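You operate a simulated robot arm through the tools that you are given. There is no shell and no other tool. Be economical: measure what you need, move in short steps, check, and stop when the job is done.

Carry out the task below with a simulated two-armed robot. There is one attempt and no reset: what you move stays moved.

## Task
Fetch the hinge from the top of the window bench and set it on the brown pane. Put one of the wood pieces from the top of the grey mat on the top of the window bench. Press the zero button three times. Take the yellow felt slab and leave it in the white box. Push the left padded bench drawer shut. Put one of the wedges from the bottom board of the low shelf on the grey panel. Put one of the paper balls from the top of the low shelf on the teal panel. Close the foam drawer. Put the cream pad on the keybed of the grand piano away on the work top of the tall shelf. The order is free.

It is judged by the outcome, as a careful person would: the job done as asked, and still so three seconds after it is handed in. It fails if anything else is knocked over, pushed out of place, dropped, spilled or broken.

## Robot
Two 7-joint arms with fingered hands on one trunk, on a base that drives. Base frame: it is fixed to the floor where the robot stands at the start and does not move with it; the origin is under the middle of the robot, x ahead of it, y to its left, z up; the surface under the hand at the start is at about z = 800. Lengths are in mm, angles in rad, forces in N, time in s.
The left shoulder is at the start at [200, 135, 870], the right one opposite. Places, roughly: brown pane (15x10x1 cm) [800, -700, 800]; cream pad (6x6x4 cm) [-3300, 1500, 700]; foam drawer [-1300, 3200, 700]; grey panel (15x10x1 cm) [-2300, 3500, 900]; hinge (8x6x2 cm) [800, -200, 800]; left padded bench drawer [300, 1300, 700]; paper ball (4x4x4 cm) [-600, 3800, 400]; teal panel (15x10x1 cm) [-2500, 3500, 900]; top of the window bench [700, -800, 800]; wedge (6x10x6 cm) [-300, 3600, 100]; white box (19x15x6 cm) [-1400, 3300, 800]; wood piece (4x4x5 cm) [400, 1100, 800]; wood piece (5x5x4 cm) [500, 1200, 800]; wood piece (5x6x4 cm) [500, 1300, 800]; work top of the tall shelf (112x24 cm) [-5320, -2560, 860]; yellow felt slab (5x7x3 cm) [-6300, 3000, 800]; zero button [-6200, 2700, 1300]. Payload 4 kg a hand.
Tool frame (each hand has its own): the origin (TCP) lies between the finger pads and is the grasp point; the fingertips stand 25 mm ahead of it; z points along the fingers, y is the line along which they close. The gripper opens to 88 mm. The gripper's body begins 29 mm behind the TCP. The gripper is a hand of 4 fingers: y runs from the thumb to the fingers, the wrist lies at [-13, -106, -174] in the tool frame.
Orientation is that of the tool frame in the base frame, as [roll, pitch, yaw] about the fixed x, y, z axes, in that order (R = Rz(yaw) Ry(pitch) Rx(roll)). With the fingers straight down and the wrist toward the robot, the tool's x, y and z point along [0, 1, 0], [1, 0, 0] and [0, 0, -1] of the base frame.

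## Interface
- The arms move only by the tool play_rows. It takes "left_rows", "right_rows" or both (then of equal length, played together; a hand with none holds still); each is a list of rows, each a list of 2 entries, a list of its own where there are three numbers: the shift along the tool's x, y, z in units of 20 mm (1.0 is 20 mm), then the turn, a rotation vector about the tool's x, y, z in units of 5 degrees (1.0 is 5 degrees). In form: [[[x, y, z], [wx, wy, wz]], ...]. A call has 1 to 10 rows; each row shifts and turns the commanded pose from where the row before left it, along the tool's axes as they then stand. A call with a number of a shift or a turn outside -1 to 1 is refused whole. Rows are played at 5 a second. More than 50 mm and 0.15 rad between two rows, and nothing of the call is played. Where a pose cannot be reached the arm comes as near as it can. A force on the tool above 40 N (or 10 N above the force at the start of the call, whichever is more), or a blocked arm, ends the call early, and 0.2 s more pass. In this call time passes only in rows, and 0.2 s behind the last. The reply holds the time, the measured pose of the TCP, the force on the tool along the base axes, the opening and the grip force, in the units named above and with some noise, with the torque about the TCP (base axes, N m) and any sound that the robot's microphone picked up.
- Cameras (640 x 400 px; columns grow to the right, rows downward): "scene" is now at [116.4, -44.1, 1473.6]; the picture's right is [-0.62, -0.79, 0.00], its down [-0.62, 0.48, -0.62] and it looks along [0.49, -0.39, -0.78] (base axes); focal length 276 px, centre (320, 200). "left" rides on the left gripper at [-64, -83, -98] in its tool frame; the picture's right is [-0.62, -0.37, 0.69], its down [0.71, -0.63, 0.30] and it looks along [0.32, 0.68, 0.65] (tool axes); focal length 265 px, centre (320, 200). "right" rides on the right gripper at [64, -83, -98] in its tool frame; the picture's right is [-0.62, 0.37, -0.69], its down [-0.71, -0.63, 0.30] and it looks along [-0.32, 0.68, 0.65] (tool axes); focal length 265 px, centre (320, 200). There is no depth. A picture from a camera that has moved, and an enlarged one, comes with that camera's place and axes in the base frame and with its lens. The place of the scene camera against the robot may be out by one fixed shift of up to 12 mm in any direction.
- get_image(camera): a new picture of that camera. No time passes.
- lift_body(by): slides the trunk up (or, below 0, down) by that many mm; the arms and the scene camera ride with it, the base frame stays. It gives what a move gives, with no picture.
- base_move(legs): drives the robot by 1 to 6 legs, each [ahead, left, turn to the left] in mm, mm and rad, along the robot's own axes; the way and the turn of a leg run together, so that a leg with both is an arc; at most 1500 mm and 3.142 rad a leg. The arms and the cameras ride along, it lands a little off, and it stops where it bumps. It gives what a move gives.
- curl_fingers(index, middle, ring, thumb_bend, thumb_turn, hand): sets how far each is bent, from 0 (flat) to 1 (curled in); at 0.3 the hand is open as for a grip, at 0.7 the pads meet at the TCP. One left out holds its place. A second passes; each finger stops where it meets its share of the squeeze, and holds until it gets a number again. It is the only way to open and close the hand. It gives what a move gives, with no picture; readings hold the bend of each and the force on the fingers (four entries, about 0 where the hand has none), thumb and palm. thumb_turn goes from beside the hand (0) to across from the fingers (1), as for a grip.
- pan_tilt(pan, tilt): turns the head with the scene camera to pan (to the left, within 1.693 rad either way) and tilt (down, from -0.506 to 1.204), counted from straight ahead of the robot. It gives what a move gives.
- zoom(camera, box): a new picture of the part [left, top, right, bottom] of that camera's present view, enlarged. No time passes.
- finish_job(): hands the job in; it is judged then, once.

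Work in short steps. Places have to be worked out from the pictures, the camera data and where the tool is seen: move nearer, look again, correct. Check each grasp and each placing, and mend what went wrong. You have 217 turns and 220 pictures in all, those below and enlarged ones among them. Open the grippers and draw the arms clear of the work before you hand the job in, unless the task says otherwise; then end with one line.

The tools are called after "Call:" as name(argument=value, ...) on one line, values as JSON. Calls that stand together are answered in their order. play_rows: Moves the arms, as the interface text tells. Its arguments: {"type":"object","properties":{"left_rows":{"type":"array"},"right_rows":{"type":"array"}},"required":[]} The other tools are called the same way: lift_body (by) slides the trunk up or down; curl_fingers (index, middle, ring, thumb_bend, thumb_turn, hand) moves the fingers one by one; base_move (legs) drives the base; pan_tilt (pan, tilt) turns the head that bears the scene camera; get_image (camera) takes a picture; zoom (camera, box) takes an enlarged picture of a part of a camera's view; finish_job () hands the job in.

At the start:

```text
time: 0.0
left_position: [649.7, -64.4, 1069.6]
left_orientation: [-3.141, 0.001, 1.57]
left_ft_force: [0.7, -0.6, -0.4]
left_wrist_torque: [-0.02, -0.05, 0.04]
left_width: 87.8
left_finger_force: 0.0
left_shape: jaw
left_bend: [0.3, 0.3, 0.3, 0.3, 0.98]
left_finger forces: [0.0, 0.0, 0.0, 0.0, 0.1, 0.1]
right_position: [420.6, -479.3, 1043.8]
right_orientation: [-3.139, -0.001, 1.57]
right_ft_force: [0.0, -0.6, 0.2]
right_wrist_torque: [-0.01, 0.02, 0.01]
right_width: 87.7
right_finger_force: 0.0
right_shape: jaw
right_bend: [0.3, 0.3, 0.3, 0.3, 0.98]
right_finger forces: [0.0, 0.0, 0.0, 0.0, 0.0, 0.0]
trunk travel left (down, up): [-475.0, 295.0]
robot x, y, heading: [-0.6, -0.3, 0.001]
head pan, tilt: [-0.667, 0.899]
```

scene: 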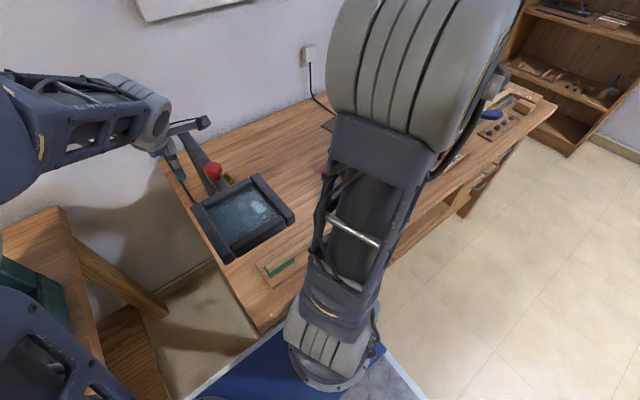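
right: 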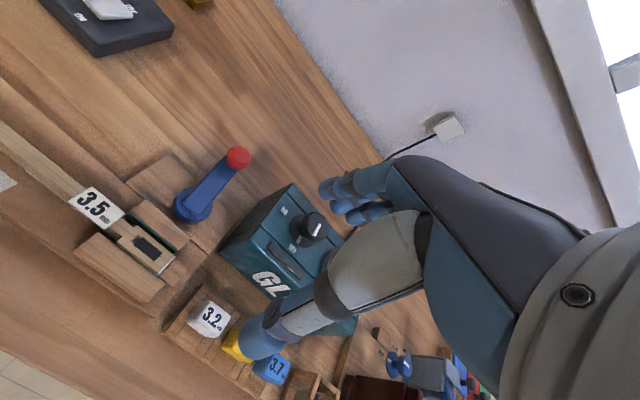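
left: 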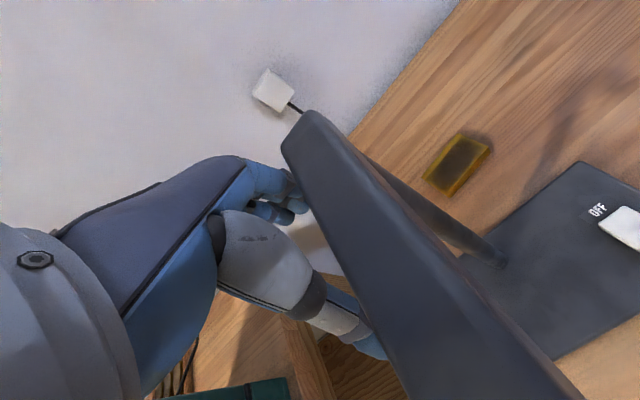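

The scene view is blocked by an arm, so I turn the head toward the window bench to find the hinge and the brown pane.

Call:
pan_tilt(pan=-0.25, tilt=0.75)

Call:
get_image(camera="scene")

```text
time: 0.9
left_position: [649.0, -64.3, 1070.0]
left_orientation: [3.141, -0.001, 1.57]
left_ft_force: [0.2, 0.2, -0.2]
left_wrist_torque: [0.0, -0.02, 0.03]
left_width: 87.4
left_finger_force: 0.1
left_shape: jaw
left_bend: [0.3, 0.3, 0.3, 0.3, 0.98]
left_finger forces: [0.1, 0.0, 0.0, 0.0, 0.0, 0.0]
right_position: [420.2, -479.7, 1041.5]
right_orientation: [3.138, 0.001, 1.57]
right_ft_force: [0.5, 0.8, 0.0]
right_wrist_torque: [0.0, 0.02, 0.0]
right_width: 87.5
right_finger_force: 0.1
right_shape: jaw
right_bend: [0.3, 0.3, 0.3, 0.3, 0.98]
right_finger forces: [0.1, 0.1, 0.1, 0.0, 0.1, 0.0]
trunk travel left (down, up): [-475.0, 295.0]
robot x, y, heading: [-1.2, 3.4, -0.0]
head pan, tilt: [-0.25, 0.75]
```

```text
216 pictures are left
camera scene: at [137.3, -17.9, 1485.4], right [-0.25, -0.97, 0.0], down [-0.66, 0.17, -0.73], along [0.71, -0.18, -0.68], focal length 276 px, centre (320, 200)
```

scene: 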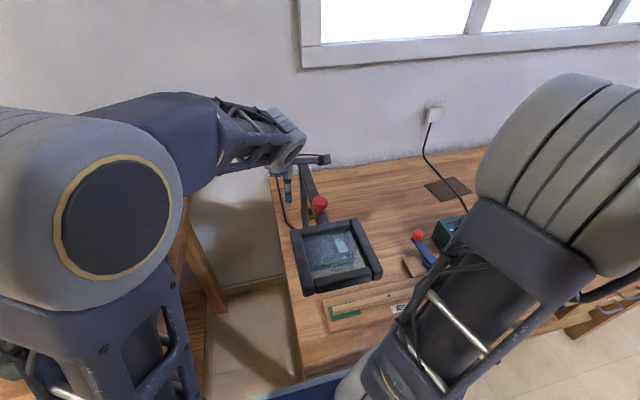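

The brown pane shows at about [794, -686]. I enlarge the area around the predicted place of the hinge.

Call:
zoom(camera="scene", box=[260, 130, 480, 330])

Call:
get_image(camera="left")

```text
2.00 times, centred on (370, 230) of scene
camera zoom: at [137.3, -17.9, 1485.4], right [-0.25, -0.97, 0.0], down [-0.66, 0.17, -0.73], along [0.71, -0.18, -0.68], focal length 551 px, centre (220, 140)
```

zoom: 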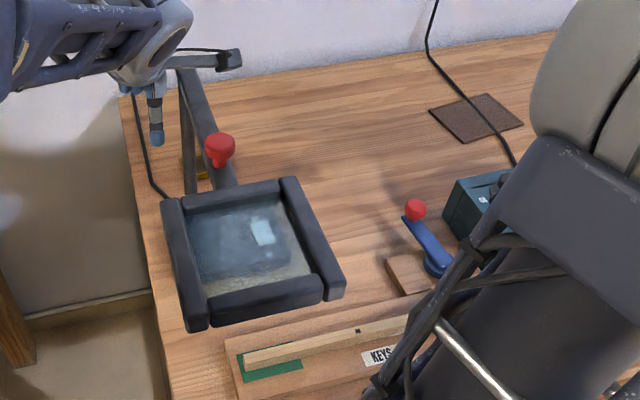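

```text
214 pictures are left
camera left: at [565.2, -128.2, 1168.0], right [-0.37, -0.62, -0.69], down [-0.63, 0.71, -0.3], along [0.68, 0.32, -0.65], focal length 265 px, centre (320, 200)
```

left: 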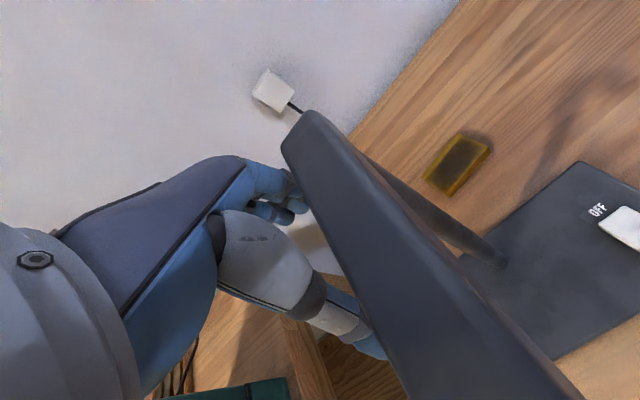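

The yellow item seen by the left hand, near [785, -165], looks like the hinge, with a magnifier lamp's arm right beside the hand. I raise the left hand clear and look again.

Call:
play_rows(left_rows=[[[0, 0, -1], [0, 0, 0]], [[0, 0, -1], [0, 0, 0]], [[0, 0, -1], [0, 0, 0]], [[0, 0, -1], [0, 0, 0]], [[0, 0, -1], [0, 0, 0]], [[0, 0, -1], [0, 0, 0]], [[0, 0, -1], [0, 0, 0]]])

Call:
get_image(camera="left")

Call:
get_image(camera="scene")

```text
time: 2.5
left_position: [649.0, -63.7, 1209.0]
left_orientation: [3.141, 0.001, 1.571]
left_ft_force: [0.0, -0.9, 0.1]
left_wrist_torque: [-0.02, 0.0, 0.02]
left_width: 87.6
left_finger_force: 0.0
left_shape: jaw
left_bend: [0.3, 0.3, 0.3, 0.3, 0.98]
left_finger forces: [0.0, 0.0, 0.0, 0.0, 0.0, 0.1]
right_position: [420.9, -479.1, 1043.5]
right_orientation: [3.141, -0.002, 1.571]
right_ft_force: [0.6, 0.7, -0.1]
right_wrist_torque: [0.01, -0.04, 0.0]
right_width: 87.7
right_finger_force: 0.0
right_shape: jaw
right_bend: [0.3, 0.3, 0.3, 0.3, 0.98]
right_finger forces: [0.0, 0.1, 0.0, 0.0, 0.0, 0.1]
trunk travel left (down, up): [-475.0, 295.0]
robot x, y, heading: [-0.4, 3.4, 0.002]
head pan, tilt: [-0.25, 0.75]
```

```text
213 pictures are left
camera left: at [564.8, -127.5, 1307.1], right [-0.37, -0.62, -0.69], down [-0.63, 0.71, -0.3], along [0.68, 0.32, -0.65], focal length 265 px, centre (320, 200)
```

left: 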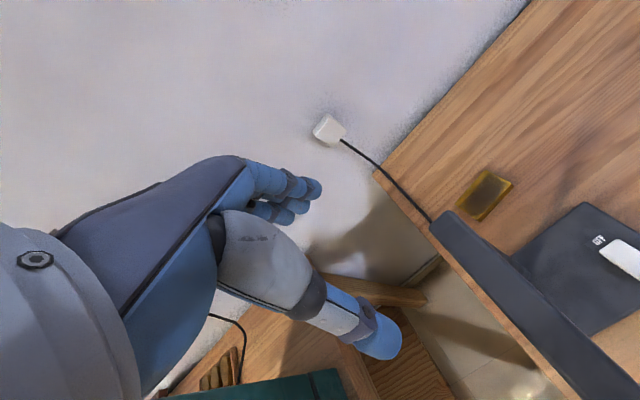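

```text
212 pictures are left
camera scene: at [137.3, -17.8, 1485.4], right [-0.25, -0.97, 0.0], down [-0.66, 0.17, -0.73], along [0.71, -0.18, -0.68], focal length 276 px, centre (320, 200)
```

scene: 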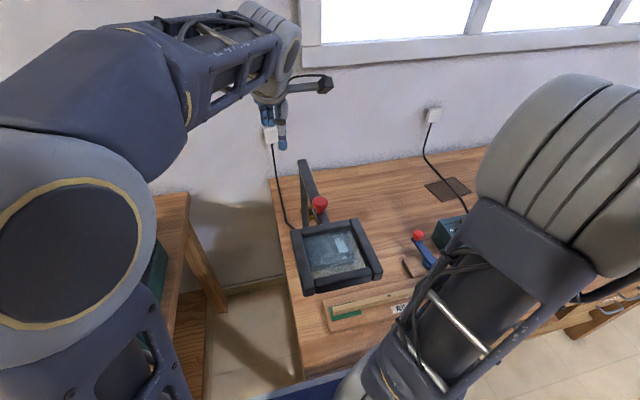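

The lamp post top is near [652, -108, 1116], so the hinge at [780, -164] should be taken from the right side. I raise the trunk for clearance and drive 480 mm right.

Call:
lift_body(by=80)

Call:
base_move(legs=[[0, -480, 0]])

Call:
pan_tilt(pan=0.1, tilt=0.8)

Call:
get_image(camera="scene")

Call:
get_image(camera="left")

```text
time: 3.6
left_position: [648.2, -63.8, 1286.9]
left_orientation: [-3.141, 0.0, 1.57]
left_ft_force: [-0.3, 0.2, 0.1]
left_wrist_torque: [0.01, 0.04, 0.0]
left_width: 87.7
left_finger_force: 0.0
left_shape: jaw
left_bend: [0.3, 0.3, 0.3, 0.3, 0.98]
left_finger forces: [0.1, 0.1, 0.0, 0.1, 0.1, 0.0]
right_position: [420.5, -479.7, 1122.7]
right_orientation: [3.141, 0.001, 1.572]
right_ft_force: [-0.3, -0.3, 0.0]
right_wrist_torque: [0.0, 0.0, 0.0]
right_width: 87.7
right_finger_force: 0.0
right_shape: jaw
right_bend: [0.3, 0.3, 0.3, 0.3, 0.98]
right_finger forces: [0.0, 0.0, 0.1, 0.1, 0.0, 0.0]
trunk travel left (down, up): [-555.0, 215.0]
robot x, y, heading: [-1.2, 2.7, -0.002]
head pan, tilt: [-0.25, 0.75]
```

```text
time: 6.5
left_position: [650.6, -546.6, 1287.3]
left_orientation: [-3.141, -0.001, 1.577]
left_ft_force: [0.3, 0.4, -0.5]
left_wrist_torque: [-0.04, -0.03, -0.01]
left_width: 87.5
left_finger_force: 0.1
left_shape: jaw
left_bend: [0.3, 0.3, 0.3, 0.3, 0.98]
left_finger forces: [0.0, 0.0, 0.0, 0.0, 0.1, 0.1]
right_position: [425.0, -963.1, 1123.5]
right_orientation: [-3.141, 0.001, 1.578]
right_ft_force: [-0.4, 0.4, -0.2]
right_wrist_torque: [0.03, 0.01, 0.04]
right_width: 87.4
right_finger_force: 0.1
right_shape: jaw
right_bend: [0.3, 0.3, 0.3, 0.3, 0.98]
right_finger forces: [0.0, 0.0, 0.0, 0.0, 0.0, 0.0]
trunk travel left (down, up): [-555.0, 215.0]
robot x, y, heading: [-1.3, -484.7, 0.011]
head pan, tilt: [-0.25, 0.75]
```

```text
time: 7.4
left_position: [651.2, -546.4, 1288.0]
left_orientation: [3.141, 0.0, 1.578]
left_ft_force: [0.2, -0.7, 0.1]
left_wrist_torque: [-0.02, 0.02, 0.01]
left_width: 87.8
left_finger_force: 0.1
left_shape: jaw
left_bend: [0.3, 0.3, 0.3, 0.3, 0.98]
left_finger forces: [0.1, 0.1, 0.1, 0.0, 0.1, 0.1]
right_position: [425.7, -964.2, 1122.7]
right_orientation: [-3.14, 0.001, 1.578]
right_ft_force: [-0.2, 0.0, 0.2]
right_wrist_torque: [-0.05, 0.01, -0.01]
right_width: 87.5
right_finger_force: 0.0
right_shape: jaw
right_bend: [0.3, 0.3, 0.3, 0.3, 0.98]
right_finger forces: [0.0, 0.1, 0.0, 0.1, 0.0, 0.0]
trunk travel left (down, up): [-555.0, 215.0]
robot x, y, heading: [1.4, -483.9, 0.005]
head pan, tilt: [0.099, 0.799]
```

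```text
211 pictures are left
camera scene: at [138.9, -475.5, 1561.4], right [0.1, -0.99, 0.0], down [-0.71, -0.08, -0.7], along [0.69, 0.07, -0.72], focal length 276 px, centre (320, 200)
```

scene: 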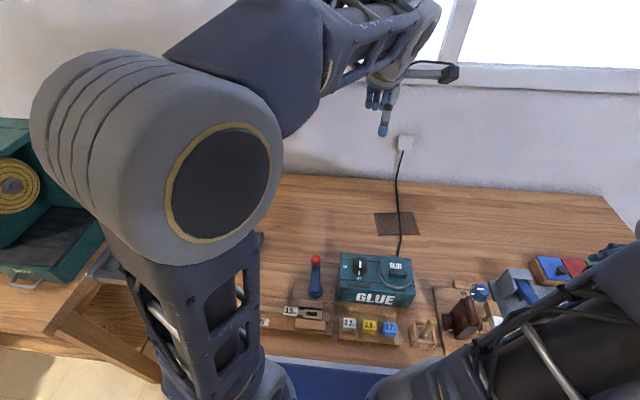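

```text
210 pictures are left
camera left: at [567.3, -611.0, 1386.7], right [-0.36, -0.62, -0.69], down [-0.63, 0.71, -0.3], along [0.68, 0.33, -0.65], focal length 265 px, centre (320, 200)
```

left: 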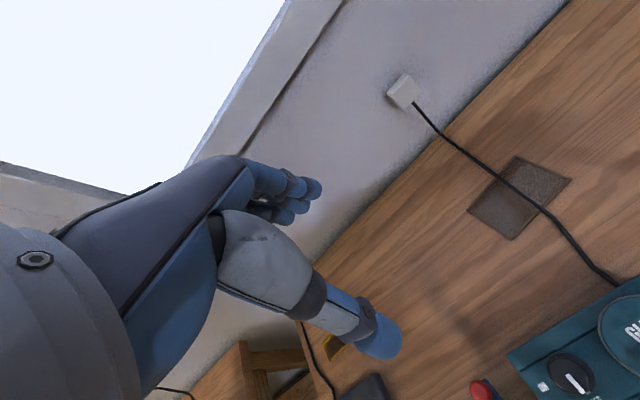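

The pane and cable are visible, and the hinge lies with its long side along y next to the lamp post. I drive further right with a left turn so the left hand can come in from the right, then twist the left hand to lie along y.

Call:
base_move(legs=[[0, -200, 0], [0, 0, 0.3]])

Call:
play_rows(left_rows=[[[0, 0, 0], [0, 0, -1]], [[0, 0, 0], [0, 0, -1]], [[0, 0, 0], [0, 0, -1]], [[0, 0, 0], [0, 0, -1]], [[0, 0, 0], [0, 0, -1]], [[0, 0, 0], [0, 0, -1]], [[0, 0, 0], [0, 0, -1]], [[0, 0, 0], [0, 0, -1]], [[0, 0, 0], [0, 0, -1]]])

Call:
get_image(camera="left")

Call:
get_image(camera="scene")

```text
time: 9.9
left_position: [640.1, -549.9, 1288.7]
left_orientation: [3.141, -0.001, 1.878]
left_ft_force: [-0.2, -0.2, -0.7]
left_wrist_torque: [0.0, -0.01, 0.02]
left_width: 87.7
left_finger_force: 0.1
left_shape: jaw
left_bend: [0.3, 0.3, 0.3, 0.3, 0.98]
left_finger forces: [0.0, 0.0, 0.0, 0.1, 0.1, 0.0]
right_position: [547.5, -1014.1, 1123.2]
right_orientation: [-3.141, 0.0, 1.878]
right_ft_force: [0.3, 0.7, -0.2]
right_wrist_torque: [0.0, 0.03, -0.02]
right_width: 87.3
right_finger_force: 0.0
right_shape: jaw
right_bend: [0.3, 0.3, 0.3, 0.3, 0.98]
right_finger forces: [0.0, 0.1, 0.0, 0.1, 0.1, 0.0]
trunk travel left (down, up): [-555.0, 215.0]
robot x, y, heading: [3.7, -685.3, 0.309]
head pan, tilt: [0.099, 0.799]
```

```text
time: 11.9
left_position: [639.3, -550.5, 1287.2]
left_orientation: [3.141, 0.001, 2.666]
left_ft_force: [0.0, -0.3, 0.2]
left_wrist_torque: [-0.02, -0.01, 0.0]
left_width: 87.7
left_finger_force: 0.1
left_shape: jaw
left_bend: [0.3, 0.3, 0.3, 0.3, 0.98]
left_finger forces: [0.0, 0.0, 0.1, 0.1, 0.0, 0.0]
right_position: [548.5, -1014.3, 1123.1]
right_orientation: [3.141, 0.001, 1.878]
right_ft_force: [-0.5, -0.1, 0.4]
right_wrist_torque: [0.0, 0.01, -0.02]
right_width: 88.0
right_finger_force: 0.1
right_shape: jaw
right_bend: [0.3, 0.3, 0.3, 0.3, 0.98]
right_finger forces: [0.1, 0.0, 0.1, 0.0, 0.0, 0.0]
trunk travel left (down, up): [-555.0, 215.0]
robot x, y, heading: [5.0, -686.8, 0.31]
head pan, tilt: [0.099, 0.799]
```

```text
209 pictures are left
camera left: at [658.2, -653.7, 1385.7], right [0.38, -0.61, -0.69], down [-0.92, -0.23, -0.3], along [0.03, 0.76, -0.65], focal length 265 px, centre (320, 200)
```

left: 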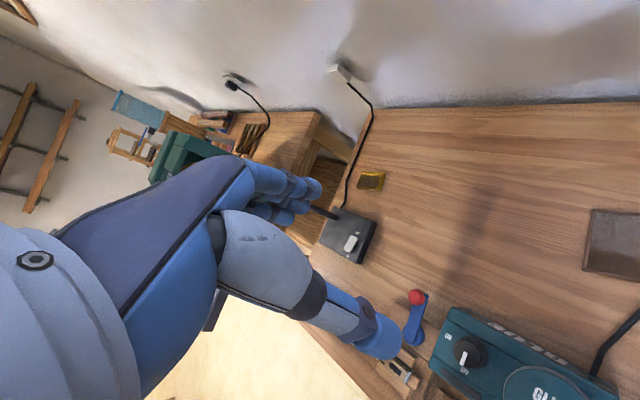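

```text
208 pictures are left
camera scene: at [130.9, -632.9, 1561.4], right [0.4, -0.92, 0.0], down [-0.66, -0.28, -0.7], along [0.64, 0.28, -0.72], focal length 276 px, centre (320, 200)
```

scene: 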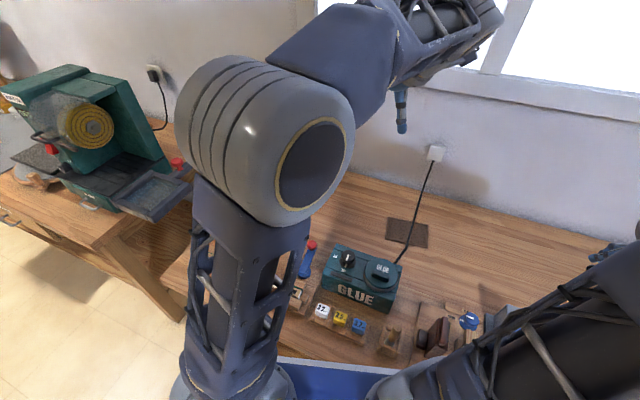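

The hand is turned; I finish the twist to ~90° and start moving toward the hinge at [787, -163].

Call:
play_rows(left_rows=[[[0, 0, 0], [0, 0, -1]], [[0, 0, 0], [0, 0, -1]], [[0, 0, 0], [0, 0, -1]], [[0, 0, 0], [0, 0, -1]], [[0, 0, 0], [0, 0, -1]], [[-0.8, 1, 0], [0, 0, 0]], [[-0.8, 1, 0], [0, 0, 0]], [[-0.8, 1, 0], [0, 0, 0]], [[-0.8, 1, 0], [0, 0, 0]], [[-0.8, 1, 0], [0, 0, 0]]])

Call:
play_rows(left_rows=[[[-0.8, 1, 0], [0, 0, 0]], [[-0.8, 1, 0], [0, 0, 0]], [[-0.8, 1, 0], [0, 0, 0]], [[-0.8, 1, 0], [0, 0, 0]], [[-0.5, 1, 0.2], [0, 0, 0]], [[0, 1, 0.2], [0, 0, 0]], [[0, 1, 0.2], [0, 0, 0]], [[0, 1, 0.2], [0, 0, 0]]])

Call:
get_image(camera="left")

```text
time: 14.1
left_position: [724.3, -453.7, 1288.7]
left_orientation: [-3.14, 0.0, 3.097]
left_ft_force: [-0.3, 0.1, -0.2]
left_wrist_torque: [-0.03, -0.01, 0.01]
left_width: 87.6
left_finger_force: 0.1
left_shape: jaw
left_bend: [0.3, 0.3, 0.3, 0.3, 0.98]
left_finger forces: [0.1, 0.0, 0.0, 0.0, 0.0, 0.0]
right_position: [547.3, -1015.4, 1123.1]
right_orientation: [3.141, -0.001, 1.878]
right_ft_force: [-0.2, 0.1, -0.4]
right_wrist_torque: [0.03, -0.01, 0.0]
right_width: 87.6
right_finger_force: 0.0
right_shape: jaw
right_bend: [0.3, 0.3, 0.3, 0.3, 0.98]
right_finger forces: [0.0, 0.1, 0.1, 0.0, 0.1, 0.0]
trunk travel left (down, up): [-555.0, 215.0]
robot x, y, heading: [0.4, -685.2, 0.305]
head pan, tilt: [0.099, 0.799]
```

```text
time: 15.9
left_position: [761.3, -311.0, 1254.8]
left_orientation: [-3.142, 0.001, 3.097]
left_ft_force: [0.4, -0.7, 0.2]
left_wrist_torque: [0.03, -0.02, -0.03]
left_width: 87.8
left_finger_force: 0.0
left_shape: jaw
left_bend: [0.3, 0.3, 0.3, 0.3, 0.98]
left_finger forces: [0.1, 0.0, 0.1, 0.0, 0.0, 0.1]
left hand out of reach, approached as far as the arm can: row 2, 3, 4, 5
right_position: [547.3, -1015.0, 1122.5]
right_orientation: [3.139, 0.0, 1.879]
right_ft_force: [-0.2, 0.2, -0.4]
right_wrist_torque: [0.03, 0.0, -0.02]
right_width: 87.6
right_finger_force: 0.1
right_shape: jaw
right_bend: [0.3, 0.3, 0.3, 0.3, 0.98]
right_finger forces: [0.1, 0.0, 0.1, 0.0, 0.1, 0.0]
trunk travel left (down, up): [-555.0, 215.0]
robot x, y, heading: [3.3, -686.0, 0.305]
head pan, tilt: [0.099, 0.799]
```

```text
207 pictures are left
camera left: at [820.9, -396.1, 1352.8], right [0.6, -0.39, -0.69], down [-0.74, -0.6, -0.3], along [-0.29, 0.7, -0.65], focal length 265 px, centre (320, 200)
```

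left: 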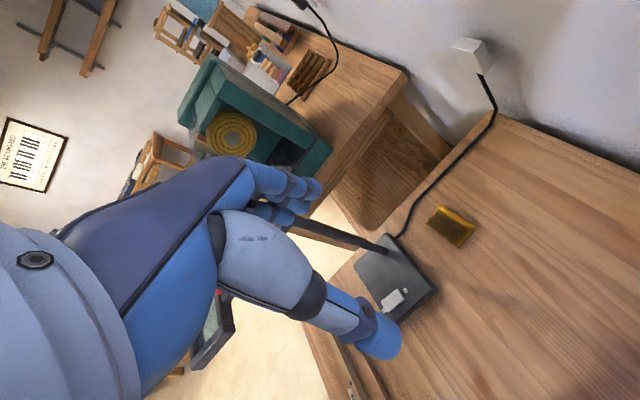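

The hinge lies at about [788, -157], 82 mm long in y. I open the hand wider and move over it while descending.

Call:
curl_fingers(hand="left", index=0.15, middle=0.15, ring=0.15, thumb_bend=0.15)

Call:
play_rows(left_rows=[[[0, 0.3, 1], [0, 0, 0]], [[0, 0.6, 1], [0, 0, 0]], [[-0.15, 0.85, 1], [0, 0, 0]], [[-0.15, 0.85, 1], [0, 0, 0]], [[-0.15, 0.85, 1], [0, 0, 0]], [[-0.15, 0.85, 1], [0, 0, 0]], [[-0.15, 0.85, 1], [0, 0, 0]], [[-0.15, 0.85, 1], [0, 0, 0]], [[-0.15, 0.85, 1], [0, 0, 0]], [[-0.15, 0.85, 1], [0, 0, 0]]])

Call:
get_image(camera="left")

```text
time: 16.9
left_position: [760.6, -310.5, 1253.8]
left_orientation: [-3.141, 0.0, 3.1]
left_ft_force: [0.0, -0.2, 0.2]
left_wrist_torque: [0.0, 0.02, -0.02]
left_width: 112.1
left_finger_force: 0.1
left_shape: fingers
left_bend: [0.15, 0.15, 0.15, 0.15, 0.98]
left_finger forces: [0.1, 0.1, 0.0, 0.0, 0.1, 0.0]
right_position: [547.1, -1015.1, 1123.2]
right_orientation: [-3.141, -0.001, 1.877]
right_ft_force: [0.6, 0.9, 0.4]
right_wrist_torque: [0.0, 0.03, 0.02]
right_width: 87.7
right_finger_force: 0.0
right_shape: jaw
right_bend: [0.3, 0.3, 0.3, 0.3, 0.98]
right_finger forces: [0.0, 0.0, 0.1, 0.1, 0.0, 0.1]
trunk travel left (down, up): [-555.0, 215.0]
robot x, y, heading: [-0.6, -684.7, 0.311]
head pan, tilt: [0.099, 0.799]
```

```text
time: 19.1
left_position: [790.1, -156.9, 1056.5]
left_orientation: [3.141, 0.001, 3.101]
left_ft_force: [0.0, -0.2, -0.8]
left_wrist_torque: [0.04, 0.01, -0.03]
left_width: 111.9
left_finger_force: 0.1
left_shape: fingers
left_bend: [0.15, 0.15, 0.15, 0.15, 0.98]
left_finger forces: [0.0, 0.0, 0.0, 0.0, 0.1, 0.0]
right_position: [548.7, -1015.3, 1124.1]
right_orientation: [3.141, 0.0, 1.878]
right_ft_force: [0.3, -0.3, 0.1]
right_wrist_torque: [0.0, -0.01, 0.05]
right_width: 87.4
right_finger_force: 0.0
right_shape: jaw
right_bend: [0.3, 0.3, 0.3, 0.3, 0.98]
right_finger forces: [0.0, 0.0, 0.0, 0.0, 0.0, 0.0]
trunk travel left (down, up): [-555.0, 215.0]
robot x, y, heading: [4.5, -685.1, 0.306]
head pan, tilt: [0.099, 0.799]
```

```text
206 pictures are left
camera left: at [851.1, -242.9, 1154.8], right [0.6, -0.39, -0.69], down [-0.74, -0.6, -0.31], along [-0.29, 0.7, -0.65], focal length 265 px, centre (320, 200)
```

left: 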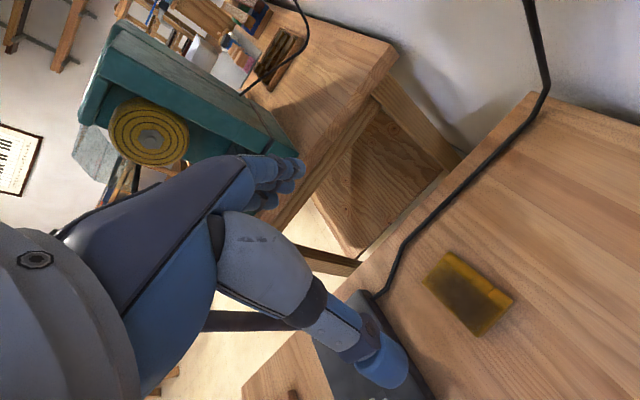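

The hand is over the hinge. I descend straight to about 30 mm above grasp height and look.

Call:
play_rows(left_rows=[[[0.02, 0, 1], [0, 0, 0]], [[0.02, 0, 1], [0, 0, 0]], [[0.02, 0, 1], [0, 0, 0]], [[0.02, 0, 1], [0, 0, 0]], [[0.02, 0, 1], [0, 0, 0]], [[0.02, 0, 1], [0, 0, 0]], [[0.02, 0, 1], [0, 0, 0]], [[0.02, 0, 1], [0, 0, 0]], [[0, 0, 1], [0, 0, 0]]])

Call:
get_image(camera="left")

```text
time: 21.1
left_position: [791.3, -156.8, 874.4]
left_orientation: [-3.139, -0.001, 3.099]
left_ft_force: [-0.3, 0.9, 0.3]
left_wrist_torque: [-0.02, 0.02, -0.03]
left_width: 112.1
left_finger_force: 0.0
left_shape: fingers
left_bend: [0.15, 0.15, 0.15, 0.15, 0.98]
left_finger forces: [0.1, 0.0, 0.1, 0.0, 0.1, 0.0]
right_position: [548.0, -1015.1, 1124.7]
right_orientation: [3.141, 0.0, 1.877]
right_ft_force: [-0.1, -1.5, 0.1]
right_wrist_torque: [0.0, 0.0, -0.02]
right_width: 87.5
right_finger_force: 0.0
right_shape: jaw
right_bend: [0.3, 0.3, 0.3, 0.3, 0.98]
right_finger forces: [0.1, 0.0, 0.1, 0.0, 0.1, 0.0]
trunk travel left (down, up): [-555.0, 215.0]
robot x, y, heading: [0.0, -688.5, 0.307]
head pan, tilt: [0.099, 0.799]
```

```text
205 pictures are left
camera left: at [850.8, -242.2, 972.7], right [0.6, -0.39, -0.69], down [-0.74, -0.6, -0.3], along [-0.3, 0.7, -0.65], focal length 265 px, centre (320, 200)
```

left: 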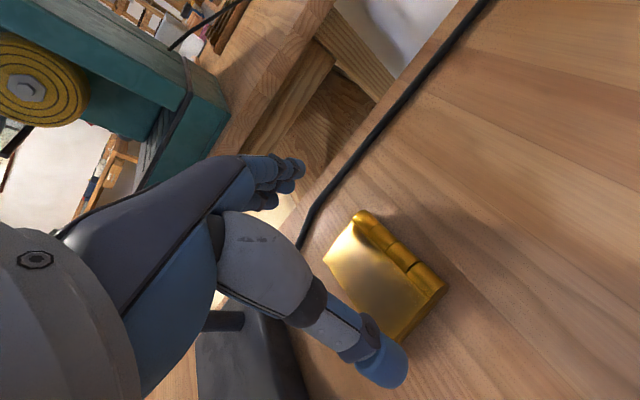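

The hinge centre is about [785, -156], turned ~10°. I align the hand, go down to ~836 and check for contact.

Call:
play_rows(left_rows=[[[0.25, 0, 0.5], [0, 0, -1]], [[0, 0, 0.5], [0, 0, -1]], [[0, 0, 0.5], [0, 0, 0]], [[0, 0, 0.4], [0, 0, 0]]])

Call:
get_image(camera="left")

```text
time: 22.1
left_position: [782.8, -155.1, 836.4]
left_orientation: [3.14, 0.0, -3.008]
left_ft_force: [0.1, -0.5, 0.7]
left_wrist_torque: [0.01, -0.01, 0.01]
left_width: 112.1
left_finger_force: 0.0
left_shape: fingers
left_bend: [0.15, 0.15, 0.15, 0.15, 0.98]
left_finger forces: [0.0, 0.0, 0.0, 0.0, 0.0, 0.0]
right_position: [549.4, -1014.9, 1123.0]
right_orientation: [3.141, 0.0, 1.878]
right_ft_force: [0.8, -0.7, 0.5]
right_wrist_torque: [0.01, 0.0, -0.03]
right_width: 87.8
right_finger_force: 0.0
right_shape: jaw
right_bend: [0.3, 0.3, 0.3, 0.3, 0.98]
right_finger forces: [0.0, 0.0, 0.0, 0.0, 0.1, 0.1]
trunk travel left (down, up): [-555.0, 215.0]
robot x, y, heading: [3.7, -685.4, 0.307]
head pan, tilt: [0.099, 0.799]
```

```text
204 pictures are left
camera left: at [857.4, -229.4, 936.0], right [0.66, -0.28, -0.69], down [-0.62, -0.72, -0.3], along [-0.41, 0.63, -0.65], focal length 265 px, centre (320, 200)
```

left: 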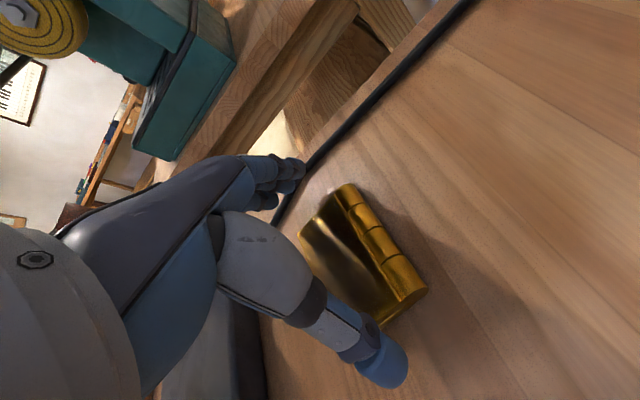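

Nearly aligned; I shift slightly +x, lower 8 mm and close the hand.

Call:
play_rows(left_rows=[[[-0.35, 0, 0], [0, 0, 0]], [[0, 0, 0.45], [0, 0, 0]]])

Call:
curl_fingers(hand="left", index=0.6, middle=0.6, ring=0.6, thumb_bend=0.6)

Call:
get_image(camera="left")

```text
time: 22.7
left_position: [785.5, -159.7, 828.9]
left_orientation: [3.141, 0.001, -3.007]
left_ft_force: [-0.2, -0.1, -0.2]
left_wrist_torque: [0.01, -0.01, -0.03]
left_width: 112.2
left_finger_force: 0.1
left_shape: fingers
left_bend: [0.15, 0.15, 0.15, 0.15, 0.98]
left_finger forces: [0.0, 0.0, 0.0, 0.0, 0.0, 0.1]
left hand out of reach, approached as far as the arm can: row 1
right_position: [547.9, -1014.8, 1123.7]
right_orientation: [-3.14, 0.001, 1.877]
right_ft_force: [0.7, 0.5, -0.3]
right_wrist_torque: [0.0, 0.01, -0.02]
right_width: 87.6
right_finger_force: 0.1
right_shape: jaw
right_bend: [0.3, 0.3, 0.3, 0.3, 0.98]
right_finger forces: [0.0, 0.0, 0.0, 0.1, 0.0, 0.0]
trunk travel left (down, up): [-555.0, 215.0]
robot x, y, heading: [5.2, -690.5, 0.305]
head pan, tilt: [0.099, 0.799]
```

```text
time: 23.7
left_position: [786.2, -158.5, 830.0]
left_orientation: [3.14, 0.003, -3.009]
left_ft_force: [-0.9, 5.2, 11.2]
left_wrist_torque: [0.59, 0.14, -0.07]
left_width: 74.2
left_finger_force: 25.8
left_shape: fingers
left_bend: [0.47, 0.49, 0.5, 0.29, 0.94]
left_finger forces: [9.2, 17.0, 6.9, 0.0, 18.2, 0.0]
right_position: [548.6, -1014.8, 1123.4]
right_orientation: [3.141, 0.0, 1.877]
right_ft_force: [0.2, 0.1, 0.8]
right_wrist_torque: [0.01, 0.0, -0.01]
right_width: 87.7
right_finger_force: 0.1
right_shape: jaw
right_bend: [0.3, 0.3, 0.3, 0.3, 0.98]
right_finger forces: [0.0, 0.1, 0.0, 0.0, 0.0, 0.1]
trunk travel left (down, up): [-555.0, 215.0]
robot x, y, heading: [5.8, -688.3, 0.302]
head pan, tilt: [0.099, 0.799]
```

```text
203 pictures are left
camera left: at [860.3, -232.3, 928.6], right [0.66, -0.28, -0.69], down [-0.62, -0.72, -0.31], along [-0.41, 0.64, -0.65], focal length 265 px, centre (320, 200)
```

left: 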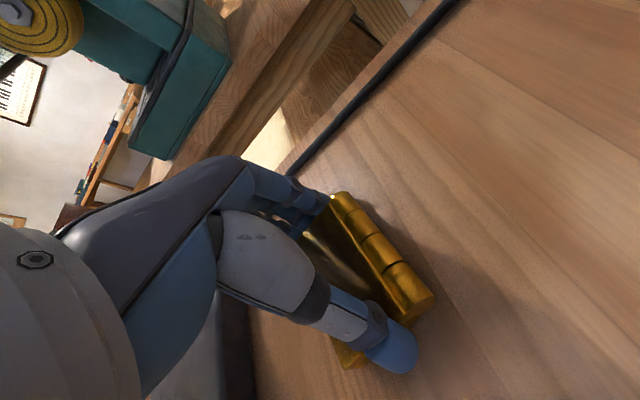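

The hand holds with ~26 N. I lift 120 mm and check.

Call:
play_rows(left_rows=[[[0, 0, -0.5], [0, 0, 0]], [[0, 0, -0.5], [0, 0, 0]], [[0, 0, -1], [0, 0, 0]], [[0, 0, -1], [0, 0, 0]], [[0, 0, -1], [0, 0, 0]], [[0, 0, -1], [0, 0, 0]], [[0, 0, -1], [0, 0, 0]]])

Call:
get_image(camera="left")

```text
time: 25.3
left_position: [785.4, -158.4, 949.3]
left_orientation: [-3.14, -0.001, -3.008]
left_ft_force: [-0.8, 0.7, -2.4]
left_wrist_torque: [0.06, 0.01, -0.03]
left_width: 74.4
left_finger_force: 20.1
left_shape: fingers
left_bend: [0.48, 0.51, 0.51, 0.28, 0.94]
left_finger forces: [8.2, 6.8, 6.0, 0.0, 19.1, 0.0]
right_position: [548.1, -1014.9, 1122.8]
right_orientation: [-3.141, 0.0, 1.878]
right_ft_force: [-0.5, 0.8, 0.1]
right_wrist_torque: [0.02, 0.01, -0.02]
right_width: 87.5
right_finger_force: 0.0
right_shape: jaw
right_bend: [0.3, 0.3, 0.3, 0.3, 0.98]
right_finger forces: [0.0, 0.0, 0.1, 0.1, 0.1, 0.0]
trunk travel left (down, up): [-555.0, 215.0]
robot x, y, heading: [0.4, -685.5, 0.309]
head pan, tilt: [0.099, 0.799]
```

```text
202 pictures are left
camera left: at [860.3, -232.3, 1047.6], right [0.66, -0.28, -0.69], down [-0.62, -0.72, -0.3], along [-0.41, 0.63, -0.65], focal length 265 px, centre (320, 200)
```

left: 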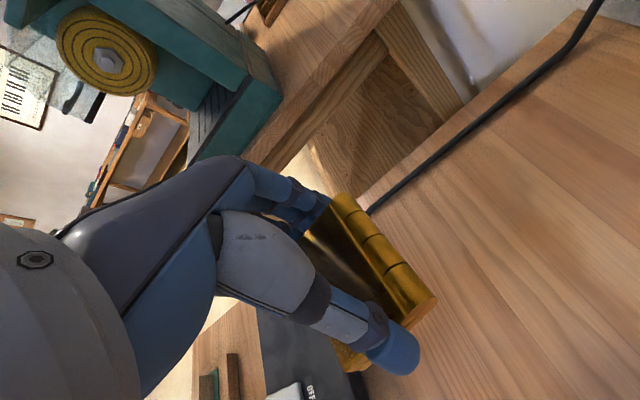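

The hinge is held. I raise the trunk and hand above the lamp, then back off and turn right to bring it over the brown pane.

Call:
lift_body(by=210)

Call:
play_rows(left_rows=[[[0, 0, -1], [0, 0, 0]], [[0, 0, -1], [0, 0, 0]], [[0, 0, -1], [0, 0, 0]], [[0, 0, -1], [0, 0, 0]], [[0, 0, -1], [0, 0, 0]]])

Call:
base_move(legs=[[-150, 0, 0], [0, 0, -0.6]])

Call:
get_image(camera="left")

Call:
get_image(camera="scene")

```text
time: 27.6
left_position: [787.3, -158.6, 1157.4]
left_orientation: [3.141, 0.0, -3.009]
left_ft_force: [0.5, 0.2, -2.2]
left_wrist_torque: [0.03, 0.01, -0.01]
left_width: 74.0
left_finger_force: 20.2
left_shape: fingers
left_bend: [0.48, 0.51, 0.51, 0.28, 0.94]
left_finger forces: [8.2, 6.8, 6.0, 0.1, 19.1, 0.1]
right_position: [549.1, -1015.0, 1333.2]
right_orientation: [3.141, 0.0, 1.879]
right_ft_force: [-0.3, 0.9, 0.3]
right_wrist_torque: [0.01, 0.01, -0.02]
right_width: 87.6
right_finger_force: 0.1
right_shape: jaw
right_bend: [0.3, 0.3, 0.3, 0.3, 0.98]
right_finger forces: [0.1, 0.1, 0.0, 0.0, 0.1, 0.0]
trunk travel left (down, up): [-765.0, 5.0]
robot x, y, heading: [3.5, -686.4, 0.312]
head pan, tilt: [0.099, 0.799]
```

```text
time: 28.8
left_position: [783.9, -157.9, 1255.6]
left_orientation: [3.141, -0.002, -3.01]
left_ft_force: [0.4, 0.3, -1.5]
left_wrist_torque: [0.02, 0.03, 0.0]
left_width: 74.2
left_finger_force: 19.9
left_shape: fingers
left_bend: [0.48, 0.51, 0.51, 0.28, 0.94]
left_finger forces: [8.2, 6.9, 6.1, 0.0, 19.0, 0.0]
right_position: [547.9, -1015.5, 1333.5]
right_orientation: [-3.139, 0.003, 1.88]
right_ft_force: [-0.5, -0.2, 0.3]
right_wrist_torque: [-0.02, 0.08, -0.01]
right_width: 87.9
right_finger_force: 0.1
right_shape: jaw
right_bend: [0.3, 0.3, 0.3, 0.3, 0.98]
right_finger forces: [0.0, 0.0, 0.1, 0.0, 0.1, 0.0]
trunk travel left (down, up): [-765.0, 5.0]
robot x, y, heading: [4.3, -685.8, 0.303]
head pan, tilt: [0.099, 0.799]
```

```text
time: 31.8
left_position: [801.9, -737.7, 1256.1]
left_orientation: [3.141, 0.0, 2.673]
left_ft_force: [0.6, -0.6, -2.3]
left_wrist_torque: [0.0, 0.04, -0.01]
left_width: 73.8
left_finger_force: 20.3
left_shape: fingers
left_bend: [0.48, 0.51, 0.51, 0.28, 0.94]
left_finger forces: [8.1, 6.7, 6.0, 0.1, 18.7, 0.0]
right_position: [123.3, -1312.1, 1332.5]
right_orientation: [-3.141, 0.001, 1.276]
right_ft_force: [-0.2, 0.0, -0.1]
right_wrist_torque: [0.03, 0.03, 0.03]
right_width: 87.4
right_finger_force: 0.1
right_shape: jaw
right_bend: [0.3, 0.3, 0.3, 0.3, 0.98]
right_finger forces: [0.0, 0.0, 0.0, 0.1, 0.0, 0.0]
trunk travel left (down, up): [-765.0, 5.0]
robot x, y, heading: [-138.0, -732.9, -0.29]
head pan, tilt: [0.099, 0.799]
```

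```text
201 pictures are left
camera left: at [821.2, -840.2, 1355.2], right [0.39, -0.61, -0.69], down [-0.92, -0.24, -0.3], along [0.02, 0.76, -0.65], focal length 265 px, centre (320, 200)
```

left: 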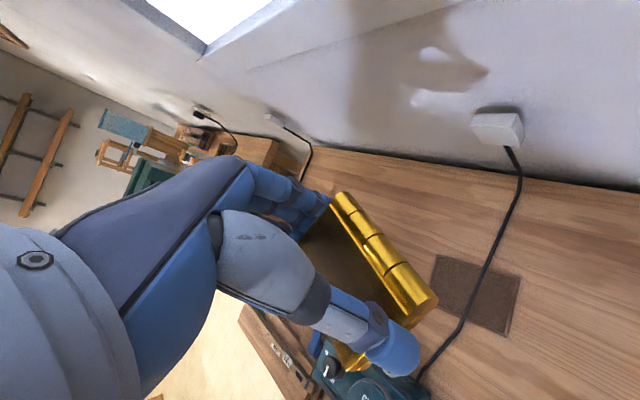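

```text
200 pictures are left
camera scene: at [-6.6, -761.2, 1771.4], right [-0.19, -0.98, 0.0], down [-0.7, 0.14, -0.7], along [0.68, -0.13, -0.72], focal length 276 px, centre (320, 200)
```

scene: 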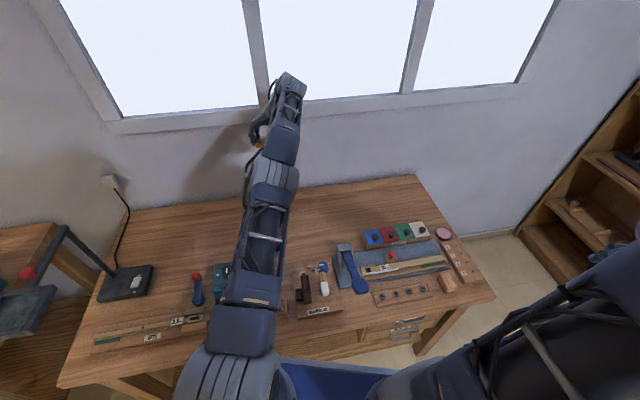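

The pane spans roughly [716–847, -609…-747], with the cable crossing its middle at y≈-690. I will set the hinge on the left half, long side along x; first I turn the hand back.

Call:
play_rows(left_rows=[[[0, 0, 0], [0, 0, 1]], [[0, 0, 0], [0, 0, 1]], [[0, 0, 0], [0, 0, 1]], [[0, 0, 0], [0, 0, 1]], [[0, 0, 0], [0, 0, 1]], [[0, 0, 0], [0, 0, 1]], [[0, 0, 0], [0, 0, 1]], [[0, 0, 0], [0, 0, 1]], [[0, 0, 0], [0, 0, 1]], [[0, 0, 0], [0, 0, 1]]])

Call:
play_rows(left_rows=[[[0.9, 0, 0.5], [0, 0, 0]], [[0.9, 0, 1], [0, 0, 0]], [[0.9, 0, 1], [0, 0, 0]], [[0.8, 0, 1], [0, 0, 0]], [[0.8, 0, 1], [0, 0, 0]], [[0, -0.8, 1], [0, 0, 0]], [[0, -0.8, 1], [0, 0, 0]], [[0, 0, 1], [0, 0, 0]], [[0, 0, 1], [0, 0, 0]], [[0, 0, 1], [0, 0, 0]]])

Call:
get_image(camera="left")

```text
time: 34.0
left_position: [856.7, -748.2, 1266.9]
left_orientation: [-3.139, -0.002, 1.8]
left_ft_force: [0.5, -0.3, -1.9]
left_wrist_torque: [0.02, -0.04, -0.04]
left_width: 74.0
left_finger_force: 19.3
left_shape: fingers
left_bend: [0.48, 0.51, 0.51, 0.28, 0.94]
left_finger forces: [8.2, 6.7, 5.9, 0.0, 18.7, 0.1]
left hand out of reach, approached as far as the arm can: row 1, 2, 3, 4, 5, 6, 7, 8, 9, 10
right_position: [124.1, -1311.2, 1332.5]
right_orientation: [3.141, 0.001, 1.278]
right_ft_force: [0.1, -1.1, -0.4]
right_wrist_torque: [-0.02, 0.01, -0.01]
right_width: 87.6
right_finger_force: 0.0
right_shape: jaw
right_bend: [0.3, 0.3, 0.3, 0.3, 0.98]
right_finger forces: [0.1, 0.0, 0.0, 0.1, 0.1, 0.0]
trunk travel left (down, up): [-765.0, 5.0]
robot x, y, heading: [-139.5, -735.3, -0.291]
head pan, tilt: [0.099, 0.799]
```

```text
time: 36.2
left_position: [877.9, -677.8, 1080.5]
left_orientation: [3.14, -0.001, 1.801]
left_ft_force: [0.2, 0.6, -1.1]
left_wrist_torque: [0.01, -0.03, 0.01]
left_width: 73.8
left_finger_force: 19.3
left_shape: fingers
left_bend: [0.48, 0.51, 0.51, 0.28, 0.94]
left_finger forces: [7.9, 6.6, 5.9, 0.1, 18.5, 0.0]
left hand out of reach, approached as far as the arm can: row 1, 2, 3, 4, 5, 6, 7
right_position: [123.5, -1310.5, 1333.9]
right_orientation: [3.14, -0.001, 1.277]
right_ft_force: [-0.2, -0.8, -0.3]
right_wrist_torque: [0.03, -0.03, -0.02]
right_width: 87.4
right_finger_force: 0.1
right_shape: jaw
right_bend: [0.3, 0.3, 0.3, 0.3, 0.98]
right_finger forces: [0.0, 0.0, 0.0, 0.0, 0.1, 0.1]
trunk travel left (down, up): [-765.0, 5.0]
robot x, y, heading: [-141.8, -731.1, -0.295]
head pan, tilt: [0.099, 0.799]
```

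```text
199 pictures are left
camera left: at [810.8, -758.6, 1180.4], right [-0.22, -0.69, -0.69], down [-0.78, 0.55, -0.3], along [0.59, 0.47, -0.65], focal length 265 px, centre (320, 200)
```

left: 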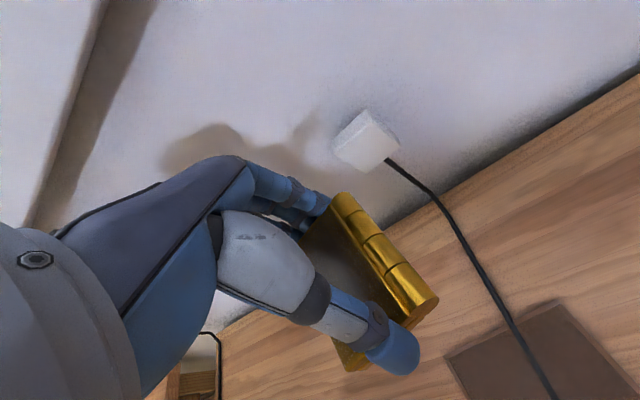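

Now at [878, -678, 1080]; I pull back to above the left half of the pane at about [777, -650] and look.

Call:
play_rows(left_rows=[[[0.5, -0.92, 0], [0, 0, 0]], [[0.5, -0.92, 0], [0, 0, 0]], [[0.5, -0.92, 0], [0, 0, 0]], [[0.5, -0.92, 0], [0, 0, 0]], [[0.5, -0.92, 0], [0, 0, 0]], [[0, 0, 1], [0, 0, 0]], [[0, 0, 1], [0, 0, 0]]])

Call:
lift_body(by=-120)

Call:
get_image(camera="left")

```text
time: 37.8
left_position: [778.3, -648.4, 1041.6]
left_orientation: [3.141, 0.0, 1.799]
left_ft_force: [0.2, 0.9, -2.4]
left_wrist_torque: [-0.03, -0.05, 0.01]
left_width: 73.7
left_finger_force: 18.6
left_shape: fingers
left_bend: [0.48, 0.52, 0.52, 0.28, 0.94]
left_finger forces: [7.8, 6.5, 5.7, 0.1, 17.9, 0.0]
right_position: [123.9, -1310.5, 1332.9]
right_orientation: [-3.14, 0.0, 1.278]
right_ft_force: [-0.6, -0.1, 0.2]
right_wrist_torque: [0.0, 0.01, -0.01]
right_width: 87.5
right_finger_force: 0.2
right_shape: jaw
right_bend: [0.3, 0.3, 0.3, 0.3, 0.98]
right_finger forces: [0.1, 0.0, 0.1, 0.0, 0.0, 0.0]
trunk travel left (down, up): [-765.0, 5.0]
robot x, y, heading: [-136.5, -732.1, -0.298]
head pan, tilt: [0.099, 0.799]
```

```text
time: 39.3
left_position: [776.9, -648.4, 920.8]
left_orientation: [3.141, 0.0, 1.8]
left_ft_force: [0.3, -0.6, -2.5]
left_wrist_torque: [0.0, -0.05, -0.03]
left_width: 73.6
left_finger_force: 19.1
left_shape: fingers
left_bend: [0.48, 0.52, 0.52, 0.28, 0.94]
left_finger forces: [7.8, 6.4, 5.7, 0.0, 18.0, 0.0]
right_position: [123.0, -1312.1, 1213.6]
right_orientation: [3.141, 0.0, 1.278]
right_ft_force: [0.4, 0.6, 0.1]
right_wrist_torque: [0.0, 0.01, -0.03]
right_width: 87.5
right_finger_force: 0.0
right_shape: jaw
right_bend: [0.3, 0.3, 0.3, 0.3, 0.98]
right_finger forces: [0.0, 0.0, 0.0, 0.0, 0.0, 0.0]
trunk travel left (down, up): [-645.0, 125.0]
robot x, y, heading: [-140.3, -730.5, -0.296]
head pan, tilt: [0.099, 0.799]
```

```text
198 pictures are left
camera left: at [711.4, -730.1, 1020.6], right [-0.22, -0.69, -0.69], down [-0.78, 0.55, -0.3], along [0.59, 0.47, -0.65], focal length 265 px, centre (320, 200)
```

left: 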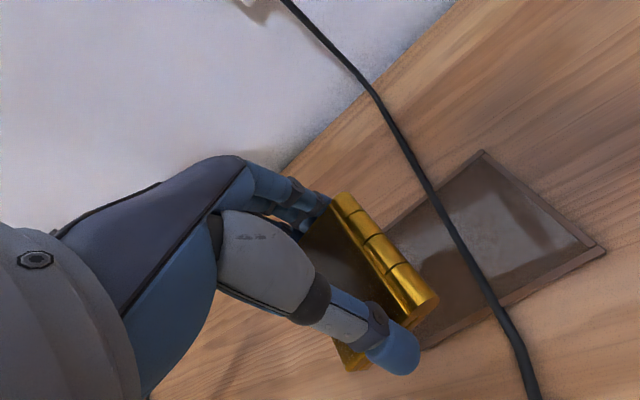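

The cable lies at y≈-690, and the hinge's barrel edge reaches almost there. I shift 18 mm to +y and lower to just above the pane.

Call:
play_rows(left_rows=[[[0.9, 0.0, 0], [0, 0, 0]], [[0, 0, 1], [0, 0, 0]], [[0, 0, 1], [0, 0, 0]], [[0, 0, 1], [0, 0, 0]], [[0, 0, 0.6], [0, 0, 0]]])

Call:
get_image(camera="left")

```text
time: 40.5
left_position: [773.9, -630.7, 848.7]
left_orientation: [-3.14, 0.0, 1.8]
left_ft_force: [-0.1, 0.5, -2.6]
left_wrist_torque: [0.03, -0.01, 0.0]
left_width: 73.5
left_finger_force: 18.7
left_shape: fingers
left_bend: [0.48, 0.52, 0.52, 0.28, 0.94]
left_finger forces: [7.6, 6.5, 5.8, 0.0, 18.0, 0.0]
right_position: [122.7, -1310.5, 1212.9]
right_orientation: [-3.141, -0.001, 1.277]
right_ft_force: [-0.7, 0.8, -0.4]
right_wrist_torque: [0.01, -0.01, 0.02]
right_width: 87.5
right_finger_force: 0.1
right_shape: jaw
right_bend: [0.3, 0.3, 0.3, 0.3, 0.98]
right_finger forces: [0.1, 0.0, 0.0, 0.1, 0.1, 0.0]
trunk travel left (down, up): [-645.0, 125.0]
robot x, y, heading: [-143.9, -732.3, -0.292]
head pan, tilt: [0.099, 0.799]
```

```text
197 pictures are left
camera left: at [707.3, -712.0, 947.5], right [-0.22, -0.69, -0.69], down [-0.78, 0.55, -0.3], along [0.59, 0.47, -0.65], focal length 265 px, centre (320, 200)
```

left: 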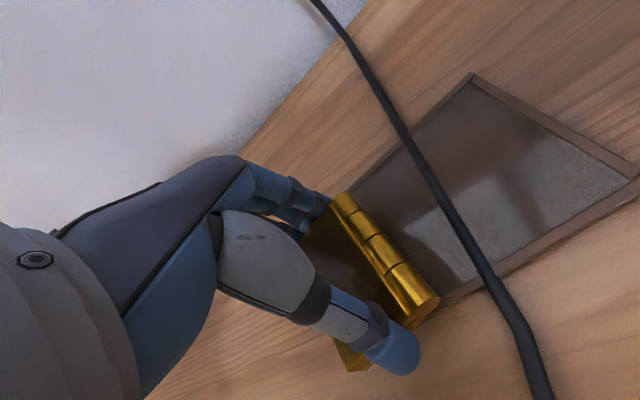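

The hinge sits well over the left half, clear of the cable. I lower gently until contact.

Call:
play_rows(left_rows=[[[0, 0.1, 0.2], [0, 0, 0]], [[0, 0, 0.1], [0, 0, 0]], [[0, 0, 0.1], [0, 0, 0]]])

```text
time: 41.3
left_position: [776.2, -629.4, 839.4]
left_orientation: [-3.142, -0.001, 1.801]
left_ft_force: [0.5, 0.2, -2.6]
left_wrist_torque: [0.0, -0.02, -0.02]
left_width: 73.8
left_finger_force: 18.9
left_shape: fingers
left_bend: [0.48, 0.52, 0.52, 0.28, 0.94]
left_finger forces: [7.7, 6.5, 5.8, 0.1, 17.9, 0.1]
right_position: [123.0, -1310.4, 1212.7]
right_orientation: [3.141, 0.0, 1.277]
right_ft_force: [0.0, 1.9, 0.9]
right_wrist_torque: [0.0, 0.03, 0.02]
right_width: 87.1
right_finger_force: 0.1
right_shape: jaw
right_bend: [0.3, 0.3, 0.3, 0.3, 0.98]
right_finger forces: [0.2, 0.0, 0.0, 0.1, 0.0, 0.0]
trunk travel left (down, up): [-645.0, 125.0]
robot x, y, heading: [-139.9, -732.1, -0.289]
head pan, tilt: [0.099, 0.799]
```

No contact yet; I continue down in small steps.

Call:
play_rows(left_rows=[[[0, 0, 0.1], [0, 0, 0]], [[0, 0, 0.1], [0, 0, 0]], [[0, 0, 0.1], [0, 0, 0]]])

```text
time: 42.1
left_position: [775.6, -629.4, 837.1]
left_orientation: [3.141, 0.0, 1.801]
left_ft_force: [0.2, 0.2, 1.9]
left_wrist_torque: [0.03, -0.12, 0.02]
left_width: 73.6
left_finger_force: 21.1
left_shape: fingers
left_bend: [0.48, 0.52, 0.52, 0.28, 0.94]
left_finger forces: [7.6, 10.4, 5.6, 0.0, 18.0, 0.0]
right_position: [123.8, -1311.4, 1213.5]
right_orientation: [3.141, 0.001, 1.278]
right_ft_force: [-0.5, -0.9, 0.2]
right_wrist_torque: [0.01, -0.02, 0.01]
right_width: 87.4
right_finger_force: 0.1
right_shape: jaw
right_bend: [0.3, 0.3, 0.3, 0.3, 0.98]
right_finger forces: [0.1, 0.1, 0.1, 0.0, 0.0, 0.0]
trunk travel left (down, up): [-645.0, 125.0]
robot x, y, heading: [-140.2, -730.5, -0.292]
head pan, tilt: [0.099, 0.799]
```

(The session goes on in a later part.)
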